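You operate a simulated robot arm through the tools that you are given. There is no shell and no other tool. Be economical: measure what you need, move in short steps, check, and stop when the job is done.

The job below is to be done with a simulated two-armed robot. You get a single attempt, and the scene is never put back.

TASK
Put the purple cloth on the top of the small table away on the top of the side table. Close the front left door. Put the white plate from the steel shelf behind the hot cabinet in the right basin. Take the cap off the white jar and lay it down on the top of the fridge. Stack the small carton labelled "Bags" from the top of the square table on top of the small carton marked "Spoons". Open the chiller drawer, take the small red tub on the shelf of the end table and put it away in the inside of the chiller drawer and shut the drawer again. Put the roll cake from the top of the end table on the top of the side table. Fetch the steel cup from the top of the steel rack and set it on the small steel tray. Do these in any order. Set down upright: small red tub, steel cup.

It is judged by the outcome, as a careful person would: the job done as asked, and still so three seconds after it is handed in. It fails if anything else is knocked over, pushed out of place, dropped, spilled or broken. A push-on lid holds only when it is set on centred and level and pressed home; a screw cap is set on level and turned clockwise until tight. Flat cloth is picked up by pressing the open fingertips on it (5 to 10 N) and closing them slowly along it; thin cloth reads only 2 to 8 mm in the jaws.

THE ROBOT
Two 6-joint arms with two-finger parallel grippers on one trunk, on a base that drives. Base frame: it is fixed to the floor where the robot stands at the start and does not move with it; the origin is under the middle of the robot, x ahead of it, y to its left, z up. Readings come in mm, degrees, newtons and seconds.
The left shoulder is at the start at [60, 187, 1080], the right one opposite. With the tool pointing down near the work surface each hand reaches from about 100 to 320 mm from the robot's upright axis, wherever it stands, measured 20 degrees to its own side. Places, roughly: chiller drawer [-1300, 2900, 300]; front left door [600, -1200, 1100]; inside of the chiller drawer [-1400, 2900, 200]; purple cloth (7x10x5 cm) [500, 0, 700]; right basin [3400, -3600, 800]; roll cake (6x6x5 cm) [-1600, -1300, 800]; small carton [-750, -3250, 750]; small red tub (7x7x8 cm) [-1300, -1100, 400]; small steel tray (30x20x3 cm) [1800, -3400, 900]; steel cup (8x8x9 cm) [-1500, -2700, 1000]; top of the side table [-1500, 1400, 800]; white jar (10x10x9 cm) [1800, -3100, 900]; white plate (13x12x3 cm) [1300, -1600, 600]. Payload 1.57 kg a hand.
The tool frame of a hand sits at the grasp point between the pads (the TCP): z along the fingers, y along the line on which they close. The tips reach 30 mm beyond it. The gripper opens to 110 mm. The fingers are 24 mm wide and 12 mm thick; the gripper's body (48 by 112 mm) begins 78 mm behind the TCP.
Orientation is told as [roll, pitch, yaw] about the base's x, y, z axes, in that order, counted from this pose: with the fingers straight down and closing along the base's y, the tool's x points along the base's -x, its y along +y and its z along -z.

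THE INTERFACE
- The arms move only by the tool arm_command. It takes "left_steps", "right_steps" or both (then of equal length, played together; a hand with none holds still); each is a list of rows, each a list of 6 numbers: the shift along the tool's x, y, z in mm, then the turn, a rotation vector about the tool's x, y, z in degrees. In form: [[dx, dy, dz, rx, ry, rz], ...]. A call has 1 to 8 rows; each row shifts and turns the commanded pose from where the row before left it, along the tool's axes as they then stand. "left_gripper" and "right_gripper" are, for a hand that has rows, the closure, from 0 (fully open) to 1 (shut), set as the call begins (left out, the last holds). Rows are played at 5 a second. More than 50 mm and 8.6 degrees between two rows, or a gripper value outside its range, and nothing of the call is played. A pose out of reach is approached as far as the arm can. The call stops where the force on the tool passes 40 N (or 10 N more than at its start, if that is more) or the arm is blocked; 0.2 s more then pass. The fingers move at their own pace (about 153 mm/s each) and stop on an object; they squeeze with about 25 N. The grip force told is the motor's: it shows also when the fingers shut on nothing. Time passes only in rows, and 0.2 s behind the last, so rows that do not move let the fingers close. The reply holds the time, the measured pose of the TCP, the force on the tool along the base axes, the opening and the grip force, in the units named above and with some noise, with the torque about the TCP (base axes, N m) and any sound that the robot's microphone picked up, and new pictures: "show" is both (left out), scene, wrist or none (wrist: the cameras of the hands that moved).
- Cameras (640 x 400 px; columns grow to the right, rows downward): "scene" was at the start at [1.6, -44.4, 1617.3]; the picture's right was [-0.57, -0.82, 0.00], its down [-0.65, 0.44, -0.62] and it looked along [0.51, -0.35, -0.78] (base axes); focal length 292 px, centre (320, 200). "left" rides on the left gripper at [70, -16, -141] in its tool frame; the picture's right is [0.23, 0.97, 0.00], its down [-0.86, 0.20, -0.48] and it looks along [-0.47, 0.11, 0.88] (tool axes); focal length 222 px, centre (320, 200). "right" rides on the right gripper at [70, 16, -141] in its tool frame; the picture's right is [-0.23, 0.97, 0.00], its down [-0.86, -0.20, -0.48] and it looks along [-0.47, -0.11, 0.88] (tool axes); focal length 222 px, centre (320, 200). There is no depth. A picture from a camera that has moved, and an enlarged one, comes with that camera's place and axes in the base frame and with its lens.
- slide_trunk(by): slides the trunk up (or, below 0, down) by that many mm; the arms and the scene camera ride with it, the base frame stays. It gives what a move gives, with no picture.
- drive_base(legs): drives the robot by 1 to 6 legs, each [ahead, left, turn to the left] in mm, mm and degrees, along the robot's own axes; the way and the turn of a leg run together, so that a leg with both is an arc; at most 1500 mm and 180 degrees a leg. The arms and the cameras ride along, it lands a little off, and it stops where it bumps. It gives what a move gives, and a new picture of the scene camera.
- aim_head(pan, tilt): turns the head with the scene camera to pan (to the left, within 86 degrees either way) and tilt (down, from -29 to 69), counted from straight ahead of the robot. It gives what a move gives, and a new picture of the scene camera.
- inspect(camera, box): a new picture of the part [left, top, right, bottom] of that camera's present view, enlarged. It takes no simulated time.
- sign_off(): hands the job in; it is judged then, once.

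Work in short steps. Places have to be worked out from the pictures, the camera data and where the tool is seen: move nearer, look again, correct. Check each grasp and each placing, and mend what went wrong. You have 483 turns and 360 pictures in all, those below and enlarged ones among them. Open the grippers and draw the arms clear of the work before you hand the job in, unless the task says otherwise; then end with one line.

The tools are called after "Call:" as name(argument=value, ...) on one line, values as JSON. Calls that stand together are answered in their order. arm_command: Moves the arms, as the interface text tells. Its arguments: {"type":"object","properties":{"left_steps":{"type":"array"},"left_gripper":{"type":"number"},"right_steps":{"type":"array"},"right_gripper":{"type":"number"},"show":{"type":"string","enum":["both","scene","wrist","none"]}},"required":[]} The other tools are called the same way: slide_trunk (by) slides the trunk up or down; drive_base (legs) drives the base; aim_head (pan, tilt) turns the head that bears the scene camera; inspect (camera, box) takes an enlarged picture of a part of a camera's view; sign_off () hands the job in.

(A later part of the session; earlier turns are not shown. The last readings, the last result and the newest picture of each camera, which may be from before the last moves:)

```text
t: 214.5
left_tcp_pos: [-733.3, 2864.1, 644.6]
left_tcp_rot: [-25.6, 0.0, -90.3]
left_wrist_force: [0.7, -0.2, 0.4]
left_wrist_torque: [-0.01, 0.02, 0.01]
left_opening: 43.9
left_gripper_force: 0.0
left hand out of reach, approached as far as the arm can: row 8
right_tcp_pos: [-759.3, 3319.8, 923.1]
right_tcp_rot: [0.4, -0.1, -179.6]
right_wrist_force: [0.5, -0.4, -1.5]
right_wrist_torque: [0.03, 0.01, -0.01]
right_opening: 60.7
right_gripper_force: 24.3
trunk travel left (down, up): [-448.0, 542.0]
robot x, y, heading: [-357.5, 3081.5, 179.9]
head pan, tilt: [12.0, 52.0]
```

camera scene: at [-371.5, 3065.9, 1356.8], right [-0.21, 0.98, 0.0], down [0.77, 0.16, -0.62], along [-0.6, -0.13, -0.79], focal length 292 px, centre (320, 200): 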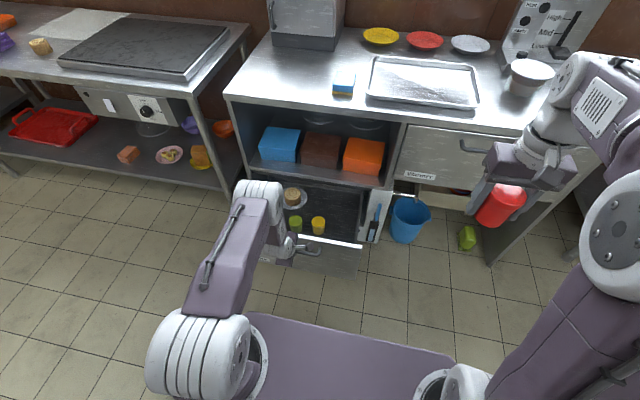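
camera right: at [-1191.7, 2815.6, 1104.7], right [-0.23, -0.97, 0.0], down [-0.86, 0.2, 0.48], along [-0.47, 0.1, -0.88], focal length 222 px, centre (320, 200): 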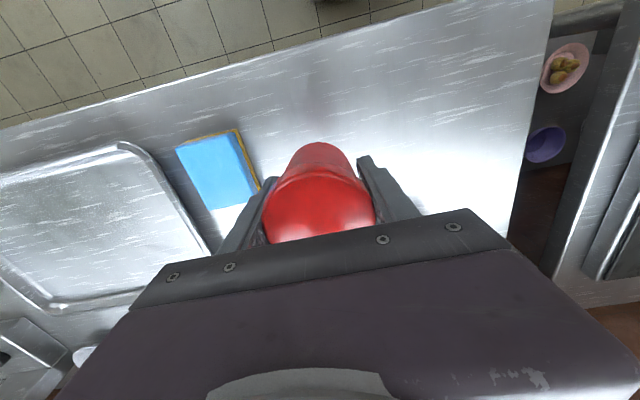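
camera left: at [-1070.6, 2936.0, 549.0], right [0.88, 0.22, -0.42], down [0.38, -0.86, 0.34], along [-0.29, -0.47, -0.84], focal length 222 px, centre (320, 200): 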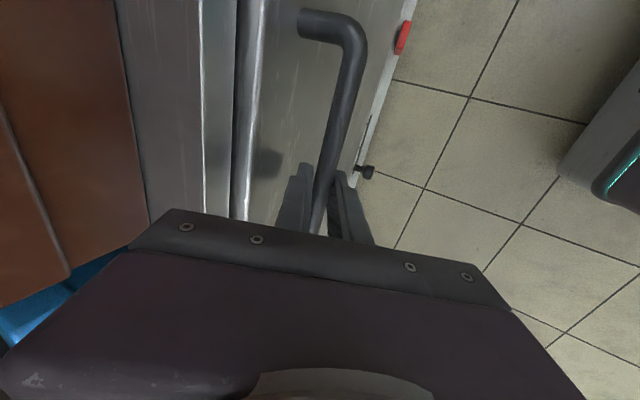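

Call:
drive_base(legs=[[0, 232, 0], [180, 0, 0]])

Call:
arm_command(right_steps=[[-20, 20, 35, 0, 0, 0], [-20, 20, 35, 0, 0, 0], [-20, 20, 35, 0, 0, 0], [-15, 20, 35, 0, 0, 0], [0, 0, 40, 0, 0, 0]], show="both")

```text
t: 217.4
left_tcp_pos: [-915.3, 2625.8, 643.2]
left_tcp_rot: [-25.5, 0.1, -90.2]
left_wrist_force: [-1.3, 0.8, 0.0]
left_wrist_torque: [-0.01, -0.01, 0.0]
left_opening: 43.8
left_gripper_force: 0.1
right_tcp_pos: [-941.0, 3083.4, 923.0]
right_tcp_rot: [0.3, 0.0, -179.5]
right_wrist_force: [-0.4, -0.8, -1.1]
right_wrist_torque: [-0.02, -0.03, -0.03]
right_opening: 60.9
right_gripper_force: 24.8
trunk travel left (down, up): [-448.0, 542.0]
robot x, y, heading: [-536.8, 2847.0, -179.9]
head pan, tilt: [12.0, 52.0]
camera scene: at [-554.1, 2830.1, 1356.7], right [-0.21, 0.98, 0.0], down [0.77, 0.16, -0.61], along [-0.6, -0.13, -0.79], focal length 292 px, centre (320, 200)
```

scene: 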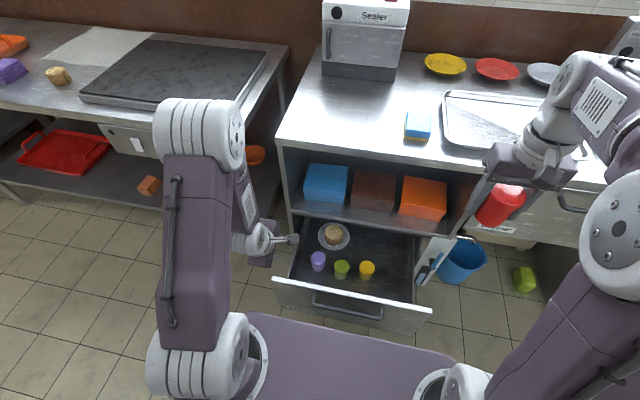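

```text
t: 218.6
left_tcp_pos: [-913.5, 2626.8, 644.4]
left_tcp_rot: [-25.5, 0.0, -90.2]
left_wrist_force: [0.7, 0.2, -0.6]
left_wrist_torque: [0.0, -0.01, -0.01]
left_opening: 43.8
left_gripper_force: 0.0
right_tcp_pos: [-1014.0, 3002.1, 743.9]
right_tcp_rot: [0.3, 0.0, -179.5]
right_wrist_force: [-0.3, -0.2, -1.2]
right_wrist_torque: [-0.02, 0.01, 0.02]
right_opening: 60.8
right_gripper_force: 25.1
trunk travel left (down, up): [-448.0, 542.0]
robot x, y, heading: [-538.3, 2845.4, -179.8]
head pan, tilt: [12.0, 52.0]
camera scene: at [-553.4, 2830.5, 1356.7], right [-0.21, 0.98, 0.0], down [0.77, 0.16, -0.62], along [-0.6, -0.13, -0.79], focal length 292 px, centre (320, 200)
camera right: at [-944.3, 2986.8, 884.7], right [-0.22, -0.98, 0.0], down [-0.86, 0.19, 0.48], along [-0.47, 0.1, -0.88], focal length 222 px, centre (320, 200)
```

scene: 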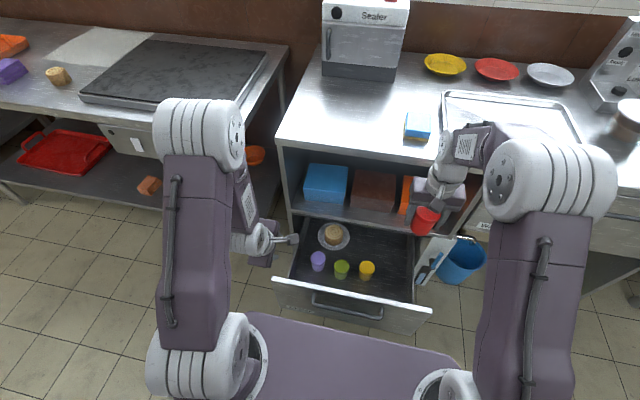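
right: 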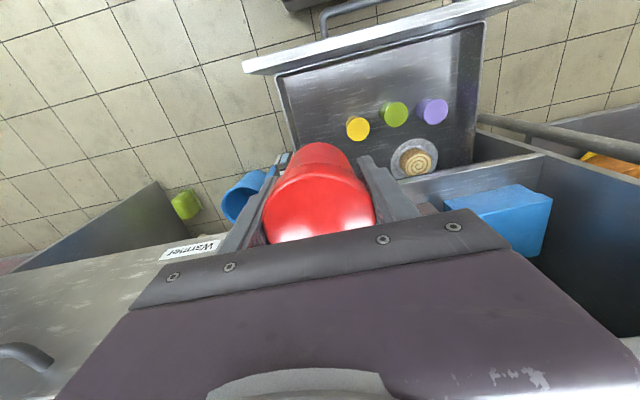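

Free floor at the right of the drawer confirmed. Lower the trunk a bit and descend at (−990,3003).

Call:
slide_trunk(by=-80)

Call:
arm_command(right_steps=[[12, 0, 45, 0, 0, 0], [12, 0, 45, 0, 0, 0], [0, 0, 50, 0, 0, 0], [0, 0, 50, 0, 0, 0], [0, 0, 45, 0, 0, 0], [0, 0, 40, 0, 0, 0]], show="both")

```text
t: 219.8
left_tcp_pos: [-914.0, 2626.6, 564.9]
left_tcp_rot: [-25.7, 0.1, -90.2]
left_wrist_force: [0.2, -0.3, 0.5]
left_wrist_torque: [0.01, -0.03, -0.02]
left_opening: 44.0
left_gripper_force: 0.0
right_tcp_pos: [-1013.9, 3002.2, 664.3]
right_tcp_rot: [0.2, 0.0, -179.5]
right_wrist_force: [-0.1, -0.5, -2.5]
right_wrist_torque: [0.0, 0.03, 0.03]
right_opening: 60.4
right_gripper_force: 24.6
trunk travel left (down, up): [-368.0, 622.0]
robot x, y, heading: [-540.1, 2844.5, -179.9]
head pan, tilt: [12.0, 52.0]
```

```text
t: 221.2
left_tcp_pos: [-913.0, 2627.3, 564.4]
left_tcp_rot: [-25.6, -0.1, -90.1]
left_wrist_force: [-0.4, 0.4, -0.2]
left_wrist_torque: [0.0, -0.01, 0.02]
left_opening: 44.0
left_gripper_force: 0.0
right_tcp_pos: [-989.8, 3001.6, 389.4]
right_tcp_rot: [0.2, 0.1, -179.5]
right_wrist_force: [1.1, 0.3, -2.1]
right_wrist_torque: [0.0, 0.01, -0.01]
right_opening: 60.6
right_gripper_force: 25.0
trunk travel left (down, up): [-368.0, 622.0]
robot x, y, heading: [-535.0, 2848.7, -180.0]
head pan, tilt: [12.0, 52.0]
camera scene: at [-553.2, 2830.2, 1276.7], right [-0.21, 0.98, 0.0], down [0.77, 0.16, -0.62], along [-0.6, -0.13, -0.79], focal length 292 px, centre (320, 200)
camera right: at [-920.3, 2986.4, 530.5], right [-0.22, -0.98, 0.0], down [-0.86, 0.19, 0.48], along [-0.47, 0.1, -0.88], focal length 222 px, centre (320, 200)
```

scene: 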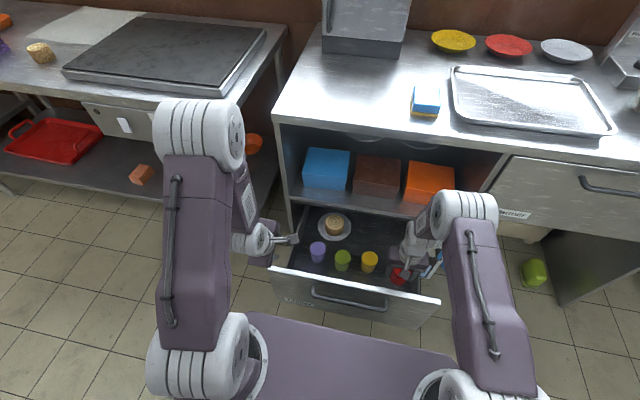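
right: 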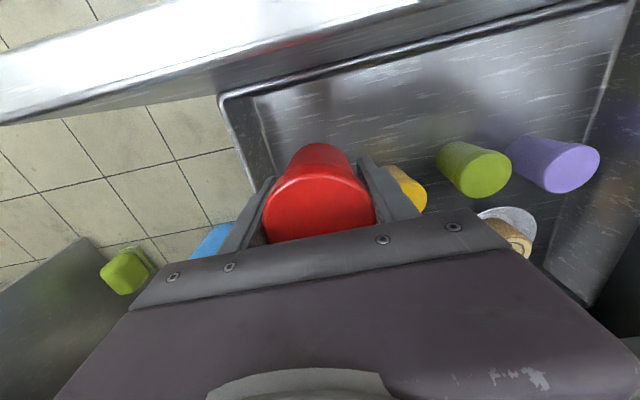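

Walls clear (inner wall y≈3085, yellow cup to the left). Descend guarded.

Call:
arm_command(right_steps=[[0, 0, 40, 0, 0, 0], [0, 0, 30, 0, 0, 0], [0, 0, 20, 0, 0, 0], [0, 0, 10, 0, 0, 0], [0, 0, 8, 0, 0, 0], [0, 0, 6, 0, 0, 0], [0, 0, 6, 0, 0, 0], [0, 0, 0, 0, 0, 0]], show="wrist")

```text
t: 221.9
left_tcp_pos: [-911.6, 2626.2, 564.0]
left_tcp_rot: [-25.6, 0.1, -90.2]
left_wrist_force: [-0.4, 0.4, 0.2]
left_wrist_torque: [0.01, -0.05, -0.01]
left_opening: 44.1
left_gripper_force: 0.1
right_tcp_pos: [-990.7, 3001.9, 309.4]
right_tcp_rot: [0.2, 0.5, -179.5]
right_wrist_force: [0.3, -0.1, 18.9]
right_wrist_torque: [-0.09, -1.55, -0.02]
right_opening: 60.6
right_gripper_force: 24.9
trunk travel left (down, up): [-368.0, 622.0]
robot x, y, heading: [-539.1, 2848.1, -179.9]
head pan, tilt: [12.0, 52.0]
stopped in row 3 (right hand): the force on the tool passed its limit (the readings are from after the stop); the commanded pose is now the measured one
camera right: at [-920.2, 2986.2, 451.8], right [-0.22, -0.98, 0.0], down [-0.86, 0.19, 0.47], along [-0.46, 0.1, -0.88], focal length 222 px, centre (320, 200)
```

right: 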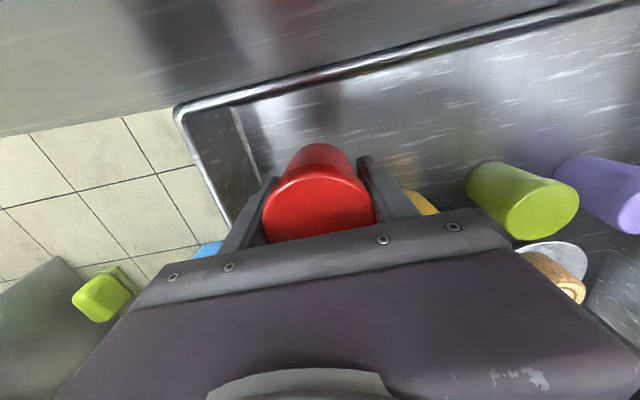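

Contact torque indicates the wrist camera hit the drawer front's top edge. Lift, move 45 mm further in, and retry.

Call:
arm_command(right_steps=[[0, 0, -15, 0, 0, 0], [-22, 0, 0, 0, 0, 0], [-23, 0, 0, 0, 0, 0], [0, 0, 25, 0, 0, 0], [0, 0, 15, 0, 0, 0], [0, 0, 10, 0, 0, 0], [0, 0, 8, 0, 0, 0], [0, 0, 8, 0, 0, 0]], show="both")

```text
t: 223.7
left_tcp_pos: [-914.3, 2627.9, 562.4]
left_tcp_rot: [-25.5, 0.0, -90.2]
left_wrist_force: [-0.4, -0.4, 1.0]
left_wrist_torque: [-0.03, 0.01, 0.02]
left_opening: 43.9
left_gripper_force: 0.1
right_tcp_pos: [-1022.7, 3001.0, 266.0]
right_tcp_rot: [0.2, 0.4, -179.5]
right_wrist_force: [-0.5, -0.4, -2.3]
right_wrist_torque: [0.03, 0.01, -0.01]
right_opening: 60.9
right_gripper_force: 24.9
right hand out of reach, approached as far as the arm can: row 6, 7, 8
trunk travel left (down, up): [-368.0, 622.0]
robot x, y, heading: [-536.8, 2846.7, -179.7]
head pan, tilt: [12.0, 52.0]
camera scene: at [-552.9, 2830.1, 1276.7], right [-0.21, 0.98, 0.0], down [0.77, 0.16, -0.62], along [-0.6, -0.13, -0.79], focal length 292 px, centre (320, 200)
camera right: at [-954.5, 2986.5, 407.5], right [-0.22, -0.98, 0.0], down [-0.86, 0.19, 0.47], along [-0.46, 0.1, -0.88], focal length 222 px, centre (320, 200)
```

scene: 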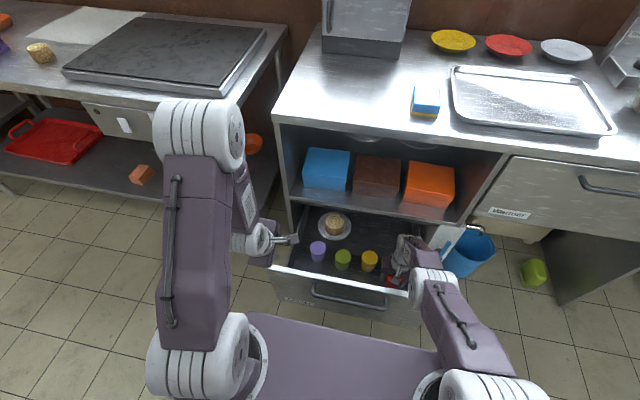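
right: 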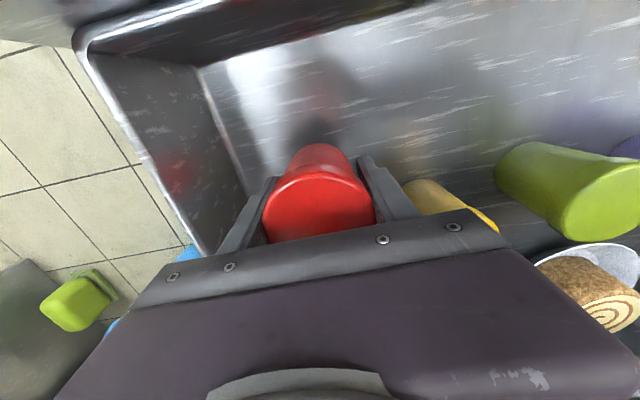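

About 25 mm above the floor but at reach limit. Nudge the base 20 mm ahead and continue.

Call:
drive_base(legs=[[20, 0, 0]])

Call:
arm_command(right_steps=[[16, 0, 0, 0, 0, 0], [0, 0, 8, 0, 0, 0], [0, 0, 5, 0, 0, 0], [0, 0, 5, 0, 0, 0], [0, 0, 4, 0, 0, 0], [0, 0, 4, 0, 0, 0], [0, 0, 4, 0, 0, 0]], show="wrist")

```text
t: 224.5
left_tcp_pos: [-933.7, 2627.4, 563.4]
left_tcp_rot: [-25.5, 0.0, -90.2]
left_wrist_force: [-0.4, 0.6, 0.2]
left_wrist_torque: [0.0, -0.01, 0.01]
left_opening: 44.1
left_gripper_force: 0.0
right_tcp_pos: [-1043.8, 3001.4, 266.0]
right_tcp_rot: [0.2, 0.5, -179.5]
right_wrist_force: [-0.1, -0.7, -2.5]
right_wrist_torque: [-0.01, -0.04, 0.01]
right_opening: 60.7
right_gripper_force: 25.8
trunk travel left (down, up): [-368.0, 622.0]
robot x, y, heading: [-557.3, 2844.7, -179.9]
head pan, tilt: [12.0, 52.0]
camera scene: at [-574.2, 2830.1, 1276.7], right [-0.21, 0.98, 0.0], down [0.77, 0.16, -0.61], along [-0.6, -0.13, -0.79], focal length 292 px, centre (320, 200)
```

scene: 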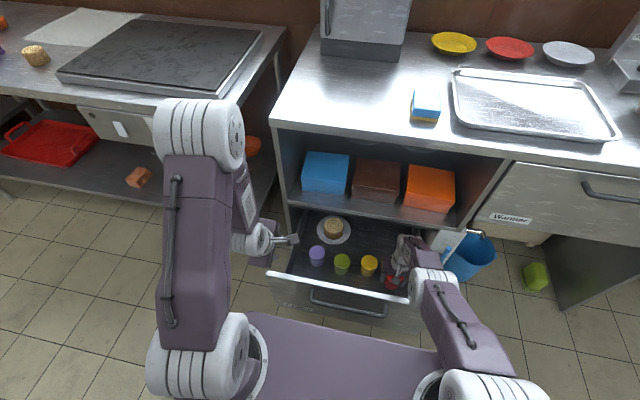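

```text
t: 226.1
left_tcp_pos: [-933.4, 2626.4, 564.7]
left_tcp_rot: [-25.4, 0.0, -90.2]
left_wrist_force: [-0.4, -0.2, -1.3]
left_wrist_torque: [-0.04, -0.01, -0.03]
left_opening: 44.2
left_gripper_force: 0.1
right_tcp_pos: [-1022.3, 3001.6, 241.1]
right_tcp_rot: [0.2, 0.3, -179.5]
right_wrist_force: [-0.8, 0.8, -1.8]
right_wrist_torque: [0.02, -0.01, -0.01]
right_opening: 60.8
right_gripper_force: 25.1
right hand out of reach, approached as far as the arm can: row 6
trunk travel left (down, up): [-368.0, 622.0]
robot x, y, heading: [-554.9, 2846.0, -180.1]
head pan, tilt: [12.0, 52.0]
camera right: at [-953.5, 2986.8, 382.0], right [-0.22, -0.98, 0.0], down [-0.86, 0.19, 0.47], along [-0.46, 0.1, -0.88], focal length 222 px, centre (320, 200)
```

right: 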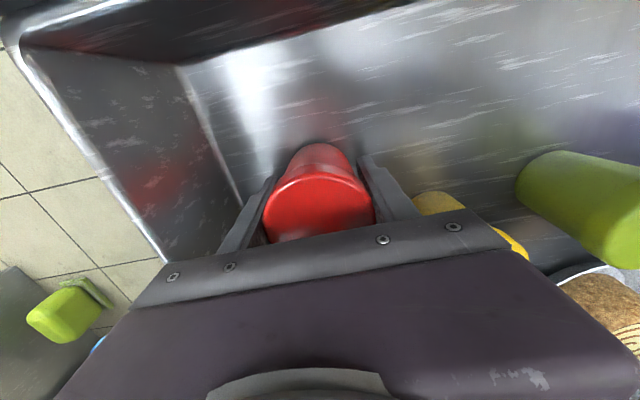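

Very near the floor. Lower the trunk gently.

Call:
slide_trunk(by=-8)

```text
t: 226.7
left_tcp_pos: [-932.3, 2626.9, 556.6]
left_tcp_rot: [-25.6, 0.2, -90.3]
left_wrist_force: [0.0, -0.4, 1.0]
left_wrist_torque: [0.01, 0.01, -0.02]
left_opening: 43.9
left_gripper_force: 0.0
right_tcp_pos: [-1023.6, 3002.3, 233.8]
right_tcp_rot: [0.2, 0.1, -179.5]
right_wrist_force: [-2.0, -1.6, 17.4]
right_wrist_torque: [0.01, 0.03, -0.11]
right_opening: 60.8
right_gripper_force: 24.6
trunk travel left (down, up): [-360.0, 630.0]
robot x, y, heading: [-556.2, 2845.9, -180.0]
head pan, tilt: [12.0, 52.0]
```

Contact centred under the tub. Release and lift straight up.

Call:
arm_command(right_steps=[[0, 0, -2, 0, 0, 0], [0, 0, 0, 0, 0, 0], [0, 0, 0, 0, 0, 0], [0, 0, -30, 0, 0, 0], [0, 0, -40, 0, 0, 0], [0, 0, -45, 0, 0, 0], [0, 0, -45, 0, 0, 0], [0, 0, -45, 0, 0, 0]], right_gripper=0.28, show="wrist")

```text
t: 228.5
left_tcp_pos: [-934.4, 2626.9, 556.3]
left_tcp_rot: [-25.5, -0.1, -90.3]
left_wrist_force: [0.5, -0.1, 0.0]
left_wrist_torque: [0.01, 0.0, 0.01]
left_opening: 43.8
left_gripper_force: 0.2
right_tcp_pos: [-1024.1, 3002.7, 439.8]
right_tcp_rot: [0.2, 0.4, -179.4]
right_wrist_force: [-0.2, 0.2, -0.7]
right_wrist_torque: [0.03, 0.0, 0.03]
right_opening: 79.2
right_gripper_force: 0.0
trunk travel left (down, up): [-360.0, 630.0]
robot x, y, heading: [-557.8, 2847.1, -180.1]
head pan, tilt: [12.0, 52.0]
camera right: at [-955.1, 2987.8, 582.1], right [-0.22, -0.98, 0.0], down [-0.86, 0.19, 0.47], along [-0.46, 0.1, -0.88], focal length 222 px, centre (320, 200)
```

right: 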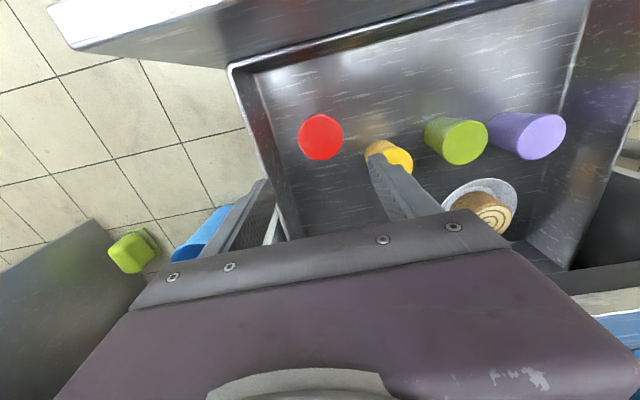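

Tub stands upright in the drawer. Raise, back off, shift to the handle's centre for pushing the drawer shut with closed fingers.

Call:
arm_command(right_steps=[[0, 0, -45, 0, 0, 0], [0, 0, -45, 0, 0, 0], [0, 0, -45, 0, 0, 0], [0, 0, -45, 0, 0, 0]], right_gripper=1, left_steps=[[0, 0, -45, 0, 0, 0], [0, 0, -45, 0, 0, 0], [0, 0, -45, 0, 0, 0], [0, 0, 0, 0, 0, 0]], show="none")

Call:
drive_base(legs=[[-225, 0, 0], [0, 130, 0]])

```text
t: 229.5
left_tcp_pos: [-931.3, 2617.7, 673.1]
left_tcp_rot: [-25.4, 0.3, -90.3]
left_wrist_force: [-1.0, 0.3, 1.3]
left_wrist_torque: [0.01, 0.02, 0.01]
left_opening: 44.1
left_gripper_force: 0.1
left hand out of reach, approached as far as the arm can: row 1, 2, 3
right_tcp_pos: [-1025.9, 3004.3, 617.9]
right_tcp_rot: [0.3, 0.4, -179.4]
right_wrist_force: [0.3, 1.0, -0.6]
right_wrist_torque: [-0.02, -0.03, -0.01]
right_opening: 0.0
right_gripper_force: 21.2
trunk travel left (down, up): [-360.0, 630.0]
robot x, y, heading: [-557.5, 2847.6, -180.1]
head pan, tilt: [12.0, 52.0]
```

```text
t: 232.1
left_tcp_pos: [-704.3, 2483.0, 671.2]
left_tcp_rot: [-25.5, 0.4, -89.9]
left_wrist_force: [0.4, 0.3, -0.4]
left_wrist_torque: [0.05, 0.02, -0.02]
left_opening: 44.0
left_gripper_force: 0.1
right_tcp_pos: [-802.5, 2870.8, 620.0]
right_tcp_rot: [0.2, 0.5, -179.1]
right_wrist_force: [-0.3, 0.2, 0.2]
right_wrist_torque: [0.02, -0.01, 0.03]
right_opening: 0.1
right_gripper_force: 21.3
trunk travel left (down, up): [-360.0, 630.0]
robot x, y, heading: [-336.0, 2719.3, -179.8]
head pan, tilt: [12.0, 52.0]
camera scene: at [-347.7, 2698.0, 1268.7], right [-0.21, 0.98, 0.0], down [0.77, 0.17, -0.62], along [-0.6, -0.13, -0.79], focal length 292 px, centre (320, 200)
```

scene: 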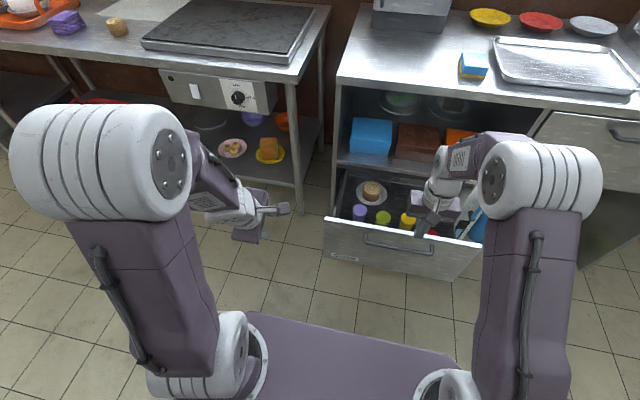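

Call:
arm_command(right_steps=[[0, 0, 45, 0, 0, 0], [0, 0, 45, 0, 0, 0], [0, 0, 45, 0, 0, 0], [0, 0, 45, 0, 0, 0], [0, 0, 35, 0, 0, 0], [0, 0, 0, 0, 0, 0]], show="wrist")

```text
t: 233.5
left_tcp_pos: [-705.1, 2485.5, 672.5]
left_tcp_rot: [-25.4, 0.4, -90.2]
left_wrist_force: [-0.8, 0.6, 0.4]
left_wrist_torque: [0.0, 0.02, 0.02]
left_opening: 44.4
left_gripper_force: 0.1
right_tcp_pos: [-800.6, 2868.4, 402.5]
right_tcp_rot: [0.2, 0.5, -179.1]
right_wrist_force: [-0.8, 0.0, -0.5]
right_wrist_torque: [-0.02, 0.02, 0.02]
right_opening: 0.1
right_gripper_force: 21.0
trunk travel left (down, up): [-360.0, 630.0]
robot x, y, heading: [-336.1, 2718.1, -179.6]
head pan, tilt: [12.0, 52.0]
camera right: at [-731.3, 2854.8, 544.7], right [-0.21, -0.98, 0.0], down [-0.86, 0.19, 0.47], along [-0.46, 0.1, -0.88], focal length 222 px, centre (320, 200)
```

right: 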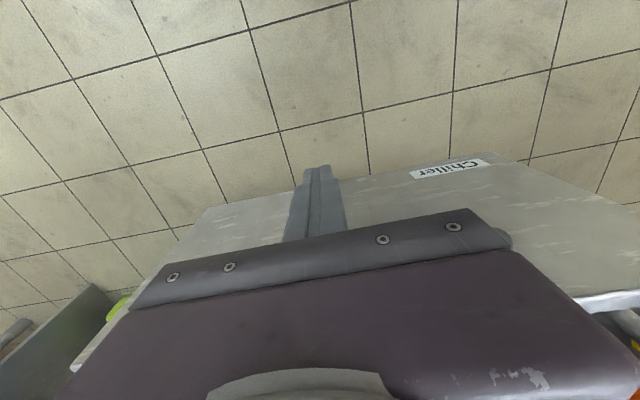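

Push: drive ahead.

Call:
drive_base(legs=[[270, 0, 0]])

```text
t: 235.4
left_tcp_pos: [-976.0, 2482.6, 670.4]
left_tcp_rot: [-25.4, 0.4, -89.9]
left_wrist_force: [-0.7, 0.3, -0.5]
left_wrist_torque: [-0.01, -0.01, -0.03]
left_opening: 44.1
left_gripper_force: 0.0
right_tcp_pos: [-1073.1, 2867.1, 402.9]
right_tcp_rot: [0.2, 0.4, -179.0]
right_wrist_force: [-0.6, 0.0, 0.4]
right_wrist_torque: [-0.01, 0.0, 0.01]
right_opening: 0.0
right_gripper_force: 21.2
trunk travel left (down, up): [-360.0, 630.0]
robot x, y, heading: [-607.9, 2719.1, -179.4]
head pan, tilt: [12.0, 52.0]
camera scene: at [-620.1, 2697.5, 1268.7], right [-0.22, 0.98, 0.0], down [0.77, 0.17, -0.61], along [-0.6, -0.13, -0.79], focal length 292 px, centre (320, 200)
```

scene: 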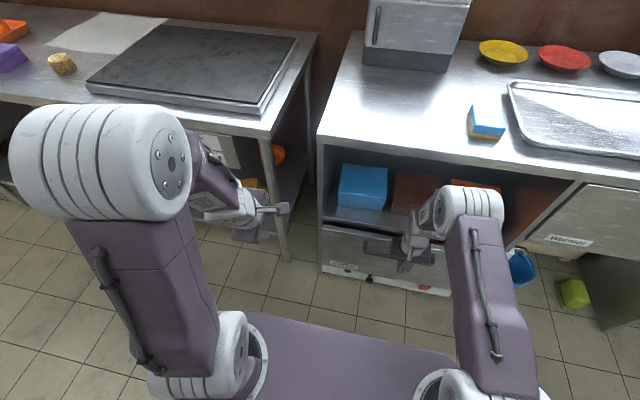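

Call:
drive_base(legs=[[28, 0, 0]])

Call:
arm_command(right_steps=[[-3, 0, 0, 0, 0, 0], [-3, 0, 0, 0, 0, 0], [-3, 0, 0, 0, 0, 0], [-3, 0, 0, 0, 0, 0], [-3, 0, 0, 0, 0, 0], [-3, 0, 0, 0, 0, 0], [-3, 0, 0, 0, 0, 0], [-3, 0, 0, 0, 0, 0]], show="scene")

```text
t: 236.2
left_tcp_pos: [-1004.4, 2481.9, 670.2]
left_tcp_rot: [-25.3, 0.5, -89.9]
left_wrist_force: [-0.6, -0.3, -0.3]
left_wrist_torque: [0.02, -0.05, 0.03]
left_opening: 43.9
left_gripper_force: 0.2
right_tcp_pos: [-1099.5, 2865.7, 402.2]
right_tcp_rot: [0.1, 0.3, -179.0]
right_wrist_force: [-0.3, 0.3, -0.3]
right_wrist_torque: [-0.01, 0.0, 0.01]
right_opening: 0.0
right_gripper_force: 21.2
trunk travel left (down, up): [-360.0, 630.0]
robot x, y, heading: [-632.4, 2712.9, -179.5]
head pan, tilt: [12.0, 52.0]
camera scene: at [-648.8, 2697.3, 1268.6], right [-0.22, 0.98, 0.0], down [0.77, 0.17, -0.61], along [-0.6, -0.13, -0.79], focal length 292 px, centre (320, 200)
```

scene: 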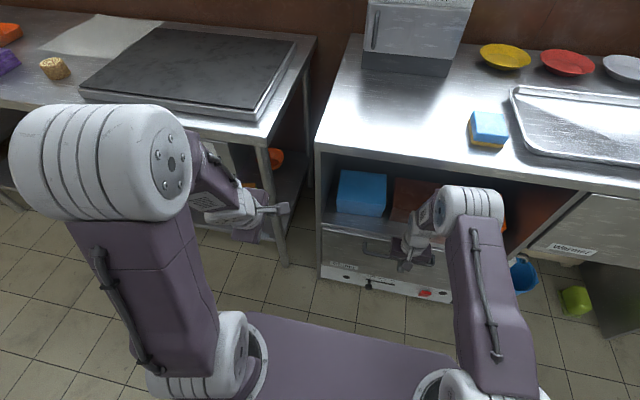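

```text
t: 237.1
left_tcp_pos: [-1002.8, 2483.5, 670.9]
left_tcp_rot: [-25.5, 0.4, -90.2]
left_wrist_force: [0.2, 0.0, -0.5]
left_wrist_torque: [0.03, -0.02, 0.0]
left_opening: 44.2
left_gripper_force: 0.1
right_tcp_pos: [-1100.2, 2866.1, 399.8]
right_tcp_rot: [0.2, 1.6, -179.0]
right_wrist_force: [7.1, -0.4, 0.9]
right_wrist_torque: [0.04, 0.09, -0.11]
right_opening: 0.1
right_gripper_force: 21.2
trunk travel left (down, up): [-360.0, 630.0]
robot x, y, heading: [-633.4, 2717.3, -179.7]
head pan, tilt: [12.0, 52.0]
stopped in row 4 (right hand): the force on the tool passed its limit (the readings are from after the stop); the commanded pose is now the measured one
camera scene: at [-647.2, 2697.3, 1268.6], right [-0.21, 0.98, 0.0], down [0.77, 0.17, -0.62], along [-0.6, -0.13, -0.79], focal length 292 px, centre (320, 200)
```

scene: 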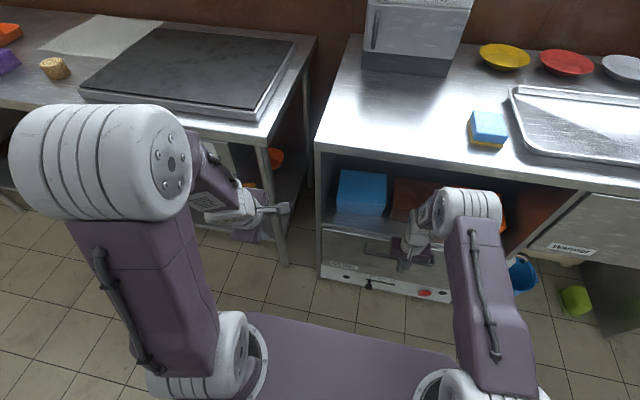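

Firm stop at the original handle position: drawer closed. Back away and check.

Call:
drive_base(legs=[[-200, 0, 0]])

Call:
arm_command(right_steps=[[0, 0, -45, 0, 0, 0], [0, 0, -45, 0, 0, 0], [0, 0, -45, 0, 0, 0], [0, 0, -45, 0, 0, 0], [20, 0, -40, 0, 0, 0], [40, 0, 0, 0, 0, 0]], left_steps=[[0, 0, 0, 0, 0, 8.4], [0, 0, 0, 0, 0, 8.4], [0, 0, 0, 0, 0, 8.4], [0, 0, 0, 0, 0, 8.4], [0, 0, 0, 0, 0, 8.4], [0, 0, 0, 0, 0, 8.4]], right_gripper=0, left_gripper=0, show="scene")

```text
t: 238.7
left_tcp_pos: [-804.2, 2483.5, 671.2]
left_tcp_rot: [-25.4, 0.5, -89.9]
left_wrist_force: [0.6, 0.7, 1.1]
left_wrist_torque: [-0.02, 0.0, 0.01]
left_opening: 44.0
left_gripper_force: 0.0
right_tcp_pos: [-905.7, 2868.1, 402.6]
right_tcp_rot: [0.2, 1.3, -179.1]
right_wrist_force: [0.4, 0.3, 0.1]
right_wrist_torque: [-0.03, 0.03, 0.02]
right_opening: 0.0
right_gripper_force: 21.5
trunk travel left (down, up): [-360.0, 630.0]
robot x, y, heading: [-438.0, 2713.6, -179.5]
head pan, tilt: [12.0, 52.0]
camera scene: at [-448.4, 2698.9, 1268.7], right [-0.22, 0.98, 0.0], down [0.77, 0.17, -0.62], along [-0.6, -0.13, -0.79], focal length 292 px, centre (320, 200)
```

scene: 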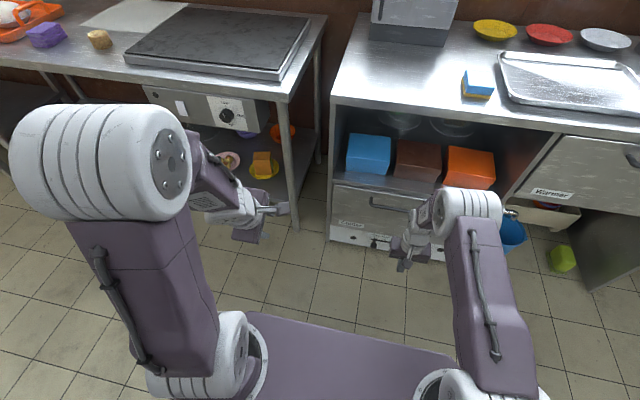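

```text
t: 240.1
left_tcp_pos: [-804.7, 2484.5, 671.7]
left_tcp_rot: [-17.1, -19.2, -137.5]
left_wrist_force: [0.0, 0.1, -0.1]
left_wrist_torque: [-0.03, 0.0, 0.0]
left_opening: 110.2
left_gripper_force: 0.0
right_tcp_pos: [-850.7, 2870.0, 621.8]
right_tcp_rot: [0.2, 1.3, -179.0]
right_wrist_force: [0.7, 0.8, 0.0]
right_wrist_torque: [-0.02, 0.02, -0.02]
right_opening: 110.1
right_gripper_force: 0.0
trunk travel left (down, up): [-360.0, 630.0]
robot x, y, heading: [-438.0, 2715.1, -179.5]
head pan, tilt: [12.0, 52.0]
camera scene: at [-448.9, 2698.9, 1268.7], right [-0.22, 0.98, 0.0], down [0.77, 0.17, -0.62], along [-0.6, -0.13, -0.79], focal length 292 px, centre (320, 200)
```

scene: 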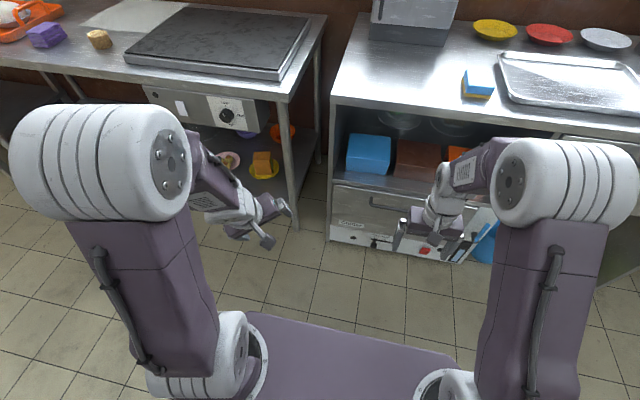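

Drawer is shut. Restore the left hand to vertical, raise the trunk, and travel to the south side.

Call:
arm_command(left_steps=[[0, 0, 0, 0, 0, 8.4], [0, 0, 0, 0, 0, 8.4], [0, 0, 0, 0, 0, 8.4], [0, 0, 0, 0, 0, 8.4], [0, 0, 0, 0, 0, 6], [0, 0, -20, 0, 8.5, 0], [0, 0, -20, 0, 8.5, 0], [0, 0, -20, 0, 8.5, 0]], show="none")

Call:
slide_trunk(by=348)

Call:
drive_base(legs=[[-150, 0, 0], [0, 0, 89.5], [1500, 0, 0], [1500, 0, 0], [1300, 0, 0]])

Call:
aim_head(pan=-15, tilt=25)

```text
t: 241.9
left_tcp_pos: [-811.7, 2447.5, 696.5]
left_tcp_rot: [8.2, -20.7, -179.1]
left_wrist_force: [0.1, 0.0, 1.0]
left_wrist_torque: [-0.03, 0.01, -0.01]
left_opening: 109.9
left_gripper_force: 0.1
left hand out of reach, approached as far as the arm can: row 6, 7, 8
right_tcp_pos: [-853.0, 2868.7, 622.1]
right_tcp_rot: [0.3, 1.3, -179.0]
right_wrist_force: [-0.6, 0.3, -0.1]
right_wrist_torque: [-0.03, 0.03, -0.01]
right_opening: 110.1
right_gripper_force: 0.0
trunk travel left (down, up): [-360.0, 630.0]
robot x, y, heading: [-435.9, 2716.5, -179.6]
head pan, tilt: [12.0, 52.0]
```

```text
t: 245.3
left_tcp_pos: [-812.3, 2447.2, 1046.0]
left_tcp_rot: [8.1, -20.7, -179.0]
left_wrist_force: [0.4, -0.3, -0.5]
left_wrist_torque: [-0.01, 0.01, 0.01]
left_opening: 109.9
left_gripper_force: 0.0
right_tcp_pos: [-851.4, 2868.9, 969.0]
right_tcp_rot: [0.3, 1.3, -179.0]
right_wrist_force: [-0.2, 0.0, 0.2]
right_wrist_torque: [0.0, 0.0, 0.03]
right_opening: 109.9
right_gripper_force: 0.1
trunk travel left (down, up): [-708.0, 282.0]
robot x, y, heading: [-433.4, 2714.1, -179.3]
head pan, tilt: [12.0, 52.0]
```

```text
t: 270.6
left_tcp_pos: [-44.9, -1967.1, 1044.9]
left_tcp_rot: [8.2, -20.9, -89.7]
left_wrist_force: [-0.2, 0.5, 0.6]
left_wrist_torque: [0.01, -0.01, 0.01]
left_opening: 109.8
left_gripper_force: 0.0
right_tcp_pos: [-467.2, -2000.9, 969.1]
right_tcp_rot: [0.3, 1.4, -89.7]
right_wrist_force: [-0.3, 0.7, -0.1]
right_wrist_torque: [-0.02, 0.0, 0.0]
right_opening: 109.7
right_gripper_force: 0.2
trunk travel left (down, up): [-708.0, 282.0]
robot x, y, heading: [-308.9, -1584.3, -90.1]
head pan, tilt: [12.0, 52.0]
camera scene: at [-293.8, -1601.8, 1616.7], right [-0.98, -0.2, 0.0], down [-0.16, 0.77, -0.62], along [0.13, -0.6, -0.79], focal length 292 px, centre (320, 200)
```

scene: 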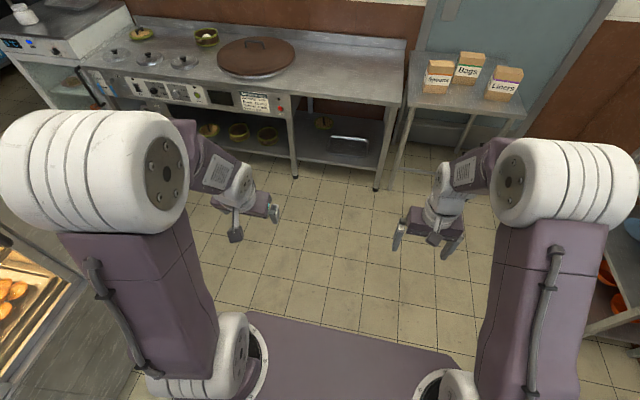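

```text
t: 271.5
left_tcp_pos: [-46.2, -1967.2, 1043.3]
left_tcp_rot: [8.1, -20.9, -89.7]
left_wrist_force: [0.9, -0.4, -0.7]
left_wrist_torque: [0.0, -0.03, -0.02]
left_opening: 110.1
left_gripper_force: 0.0
right_tcp_pos: [-466.5, -2001.9, 969.3]
right_tcp_rot: [0.2, 1.4, -89.7]
right_wrist_force: [-0.5, -0.3, 0.2]
right_wrist_torque: [-0.01, -0.02, 0.0]
right_opening: 109.8
right_gripper_force: 0.0
trunk travel left (down, up): [-708.0, 282.0]
robot x, y, heading: [-305.0, -1585.8, -90.5]
head pan, tilt: [-15.0, 25.0]
camera scene: at [-333.2, -1617.3, 1656.8], right [-0.97, 0.26, 0.0], down [0.11, 0.41, -0.91], along [-0.24, -0.87, -0.42], focal length 292 px, centre (320, 200)
```

scene: 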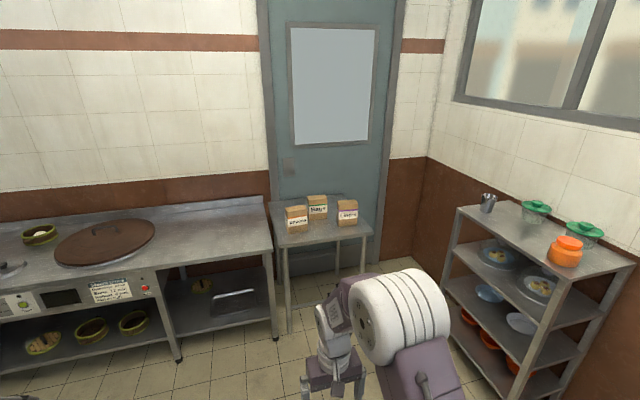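

Cartons: Spoons ≈(−620,−3238), Bags ≈(−790,−3360), Liners ≈(−973,−3236). Drive nearer to look.

Call:
drive_base(legs=[[0, -380, 0.5], [1050, 0, 0]])

Call:
aim_head(pan=0, tilt=45)

Call:
inspect(camera="scene", box=[220, 80, 460, 230])

```text
t: 279.0
left_tcp_pos: [-433.2, -3019.5, 1046.1]
left_tcp_rot: [8.1, -20.8, -89.9]
left_wrist_force: [-0.8, -0.5, 0.5]
left_wrist_torque: [0.03, -0.02, 0.01]
left_opening: 110.1
left_gripper_force: 0.0
right_tcp_pos: [-854.9, -3053.1, 969.6]
right_tcp_rot: [0.2, 1.2, -89.7]
right_wrist_force: [-0.8, 0.5, -0.6]
right_wrist_torque: [0.0, 0.01, 0.03]
right_opening: 110.0
right_gripper_force: 0.0
trunk travel left (down, up): [-708.0, 282.0]
robot x, y, heading: [-697.4, -2636.7, -90.2]
head pan, tilt: [-15.0, 25.0]
camera scene: at [-721.2, -2669.3, 1656.9], right [-0.96, 0.26, 0.0], down [0.11, 0.41, -0.91], along [-0.24, -0.87, -0.42], focal length 292 px, centre (320, 200)
```

scene: 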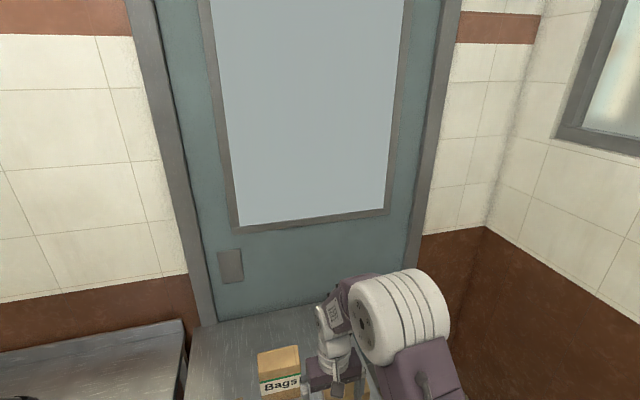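

```text
t: 279.8
left_tcp_pos: [-434.0, -3019.1, 1045.0]
left_tcp_rot: [8.1, -20.8, -89.9]
left_wrist_force: [0.0, 0.0, -0.1]
left_wrist_torque: [0.02, 0.01, 0.02]
left_opening: 109.9
left_gripper_force: 0.0
right_tcp_pos: [-855.6, -3052.5, 970.1]
right_tcp_rot: [0.2, 1.4, -89.8]
right_wrist_force: [-0.1, -0.3, 0.2]
right_wrist_torque: [-0.01, -0.01, 0.02]
right_opening: 109.8
right_gripper_force: 0.1
trunk travel left (down, up): [-708.0, 282.0]
robot x, y, heading: [-695.9, -2638.0, -90.2]
head pan, tilt: [0.0, 45.0]
camera scene: at [-697.4, -2662.1, 1626.3], right [-1.0, 0.01, 0.0], down [0.0, 0.71, -0.71], along [0.0, -0.71, -0.71], focal length 292 px, centre (320, 200)
```

scene: 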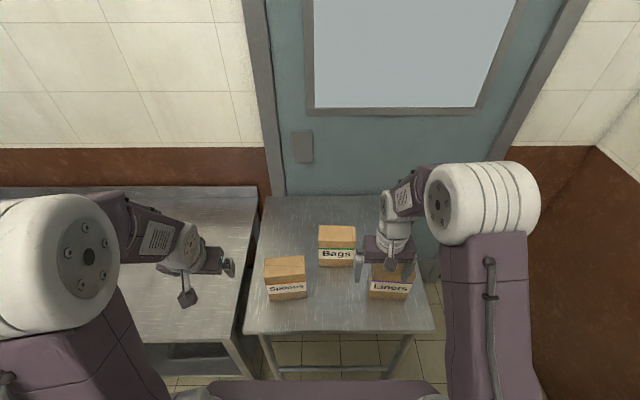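

```text
2.67 times, centred on (340, 155) of scene
camera zoom: at [-697.4, -2662.1, 1626.3], right [-1.0, 0.01, 0.0], down [0.0, 0.71, -0.71], along [0.0, -0.71, -0.71], focal length 779 px, centre (267, 320)
```

zoom: 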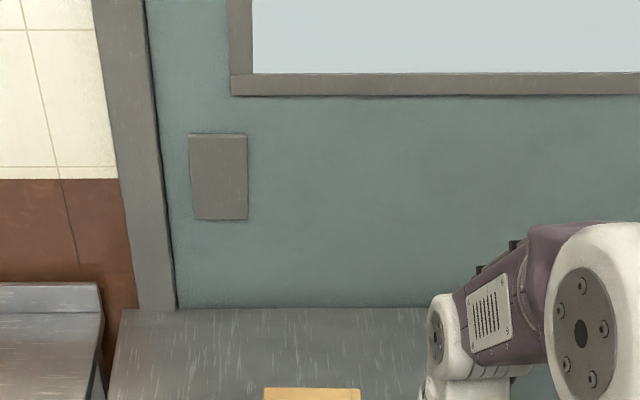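

Move the right hand (raised) above the Bags carton for a measuring look.

Call:
arm_command(right_steps=[[0, 20, -40, 0, -1.3, 0], [0, 35, -30, 0, 0, 0], [0, 40, -20, 0, 0, 0], [-20, 0, 0, 0, 0, 0]], right_gripper=0, show="wrist")

```text
t: 280.8
left_tcp_pos: [-432.8, -3020.6, 1044.1]
left_tcp_rot: [8.1, -20.7, -89.9]
left_wrist_force: [-0.6, -0.3, -0.3]
left_wrist_torque: [-0.01, -0.01, 0.04]
left_opening: 110.1
left_gripper_force: 0.0
right_tcp_pos: [-761.2, -3074.6, 1060.2]
right_tcp_rot: [0.2, 0.1, -89.8]
right_wrist_force: [-0.3, -0.8, -0.2]
right_wrist_torque: [0.0, -0.01, 0.01]
right_opening: 109.9
right_gripper_force: 0.1
trunk travel left (down, up): [-708.0, 282.0]
robot x, y, heading: [-700.0, -2640.1, -90.3]
head pan, tilt: [0.0, 45.0]
camera right: at [-745.3, -3004.9, 1201.3], right [0.97, -0.22, 0.0], down [-0.2, -0.86, 0.48], along [-0.1, -0.46, -0.88], focal length 222 px, centre (320, 200)
```

right: 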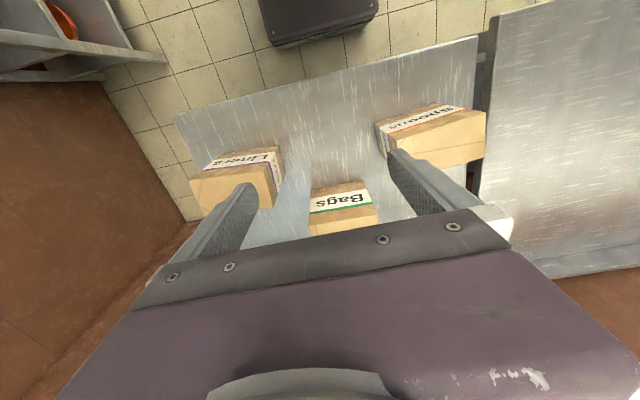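

Cartons look ≈117 wide × 73 deep; grip across the depth (rotate the hand 90°). Move the base 60 ahead and rotate.

Call:
drive_base(legs=[[60, 0, 0]])

Call:
arm_command(right_steps=[[0, 0, 0, 0, 0, 8.5], [0, 0, 0, 0, 0, 8.5], [0, 0, 0, 0, 0, 8.5], [0, 0, 0, 0, 0, 8.5], [0, 0, 0, 0, 0, 8.5], [0, 0, 0, 0, 0, 8.5], [0, 0, 0, 0, 0, 8.5], [0, 0, 0, 0, 0, 8.5]], show="none")

Call:
arm_command(right_steps=[[0, 0, 0, 0, 0, 8.5], [0, 0, 0, 0, 0, 8.5], [0, 0, 0, 0, 0, 5], [0, -30, 0, 0, 0, 0], [0, -30, 0, 0, 0, 0], [0, 0, 0, 0, 0, 0]], show="both")

```text
t: 281.8
left_tcp_pos: [-434.1, -3078.2, 1046.1]
left_tcp_rot: [8.2, -21.0, -89.9]
left_wrist_force: [-0.5, 1.2, 0.2]
left_wrist_torque: [0.0, -0.01, 0.0]
left_opening: 109.9
left_gripper_force: 0.0
right_tcp_pos: [-761.8, -3130.9, 1061.1]
right_tcp_rot: [0.2, 0.0, -89.9]
right_wrist_force: [-0.3, -0.5, 0.1]
right_wrist_torque: [-0.04, -0.03, 0.02]
right_opening: 109.9
right_gripper_force: 0.1
trunk travel left (down, up): [-708.0, 282.0]
robot x, y, heading: [-694.9, -2699.5, -90.4]
head pan, tilt: [0.0, 45.0]
camera scene: at [-697.5, -2718.0, 1626.4], right [-1.0, 0.01, 0.0], down [0.0, 0.71, -0.71], along [0.0, -0.71, -0.71], focal length 292 px, centre (320, 200)
```

scene: 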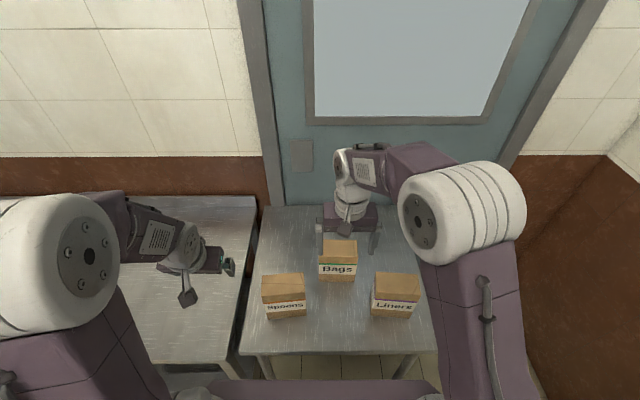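

```text
t: 283.6
left_tcp_pos: [-433.5, -3080.6, 1045.0]
left_tcp_rot: [8.1, -20.7, -89.8]
left_wrist_force: [-0.5, -0.1, 0.9]
left_wrist_torque: [-0.03, 0.01, -0.03]
left_opening: 109.9
left_gripper_force: 0.0
right_tcp_pos: [-760.7, -3133.3, 1059.3]
right_tcp_rot: [-0.1, 0.2, -158.0]
right_wrist_force: [-0.6, -0.8, 0.2]
right_wrist_torque: [0.0, -0.03, -0.01]
right_opening: 110.0
right_gripper_force: 0.0
trunk travel left (down, up): [-708.0, 282.0]
robot x, y, heading: [-696.2, -2701.2, -90.1]
head pan, tilt: [0.0, 45.0]
```

```text
t: 285.0
left_tcp_pos: [-433.4, -3080.2, 1044.4]
left_tcp_rot: [8.0, -20.7, -89.8]
left_wrist_force: [-1.4, -0.2, 0.6]
left_wrist_torque: [0.02, 0.0, -0.03]
left_opening: 110.1
left_gripper_force: 0.0
right_tcp_pos: [-761.9, -3074.5, 1060.5]
right_tcp_rot: [-0.2, 0.3, -179.8]
right_wrist_force: [-0.2, -0.8, -0.5]
right_wrist_torque: [0.05, 0.0, 0.01]
right_opening: 110.0
right_gripper_force: 0.1
trunk travel left (down, up): [-708.0, 282.0]
robot x, y, heading: [-697.1, -2699.4, -90.2]
head pan, tilt: [0.0, 45.0]
camera scene: at [-697.5, -2723.4, 1626.2], right [-1.0, 0.01, 0.0], down [0.0, 0.71, -0.71], along [0.0, -0.71, -0.71], focal length 292 px, centre (320, 200)
camera right: at [-692.1, -3090.6, 1201.7], right [-0.22, -0.97, 0.0], down [-0.86, 0.2, 0.48], along [-0.46, 0.11, -0.88], focal length 222 px, centre (320, 200)
```

scene: 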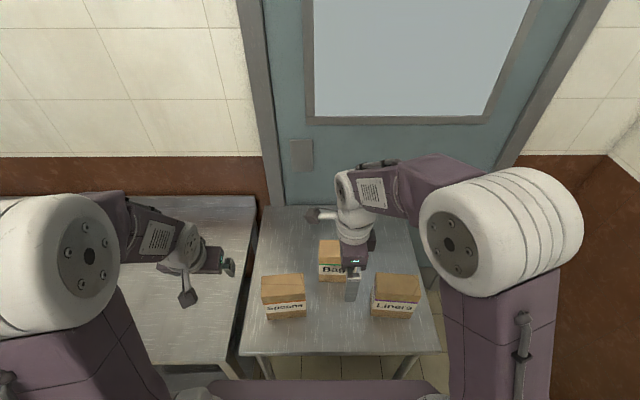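
right: 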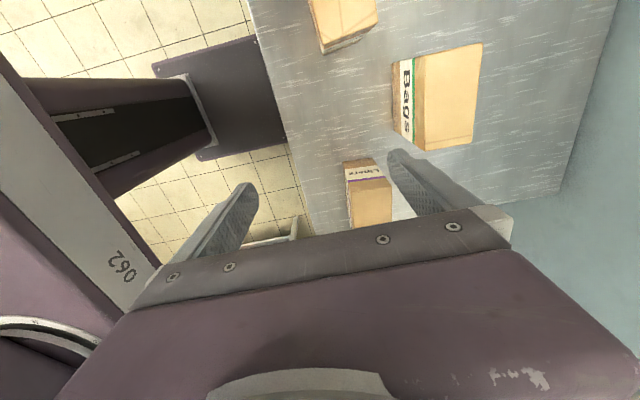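

Bags top centre ≈(−761,−3268), top z≈850. Move over it.

Call:
arm_command(right_steps=[[0, 48, 0, 0, 0, 0], [0, 48, 0, 0, 0, 0], [0, 48, 0, 0, 0, 0], [0, 48, 10, 0, 0, 0], [0, 0, 50, 0, 0, 0], [0, 0, 40, 0, 0, 0], [0, 0, 0, 0, 0, 0]], show="wrist")

```text
t: 286.6
left_tcp_pos: [-431.3, -3080.0, 1045.3]
left_tcp_rot: [8.2, -20.8, -89.8]
left_wrist_force: [-0.3, 0.1, 0.1]
left_wrist_torque: [0.02, 0.04, 0.01]
left_opening: 110.2
left_gripper_force: 0.1
right_tcp_pos: [-761.0, -3265.0, 958.3]
right_tcp_rot: [-0.1, 0.2, -179.9]
right_wrist_force: [-0.2, -0.2, 0.2]
right_wrist_torque: [-0.01, 0.01, 0.02]
right_opening: 110.0
right_gripper_force: 0.1
trunk travel left (down, up): [-708.0, 282.0]
robot x, y, heading: [-695.2, -2699.6, -90.8]
head pan, tilt: [0.0, 45.0]
camera right: at [-691.8, -3281.6, 1100.2], right [-0.22, -0.97, 0.0], down [-0.86, 0.2, 0.48], along [-0.46, 0.11, -0.88], focal length 222 px, centre (320, 200)
```

right: 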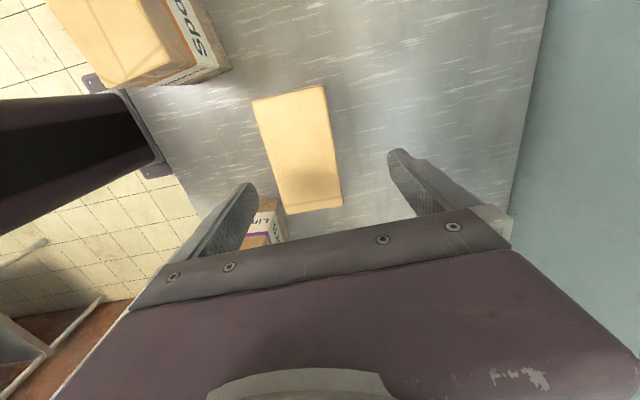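

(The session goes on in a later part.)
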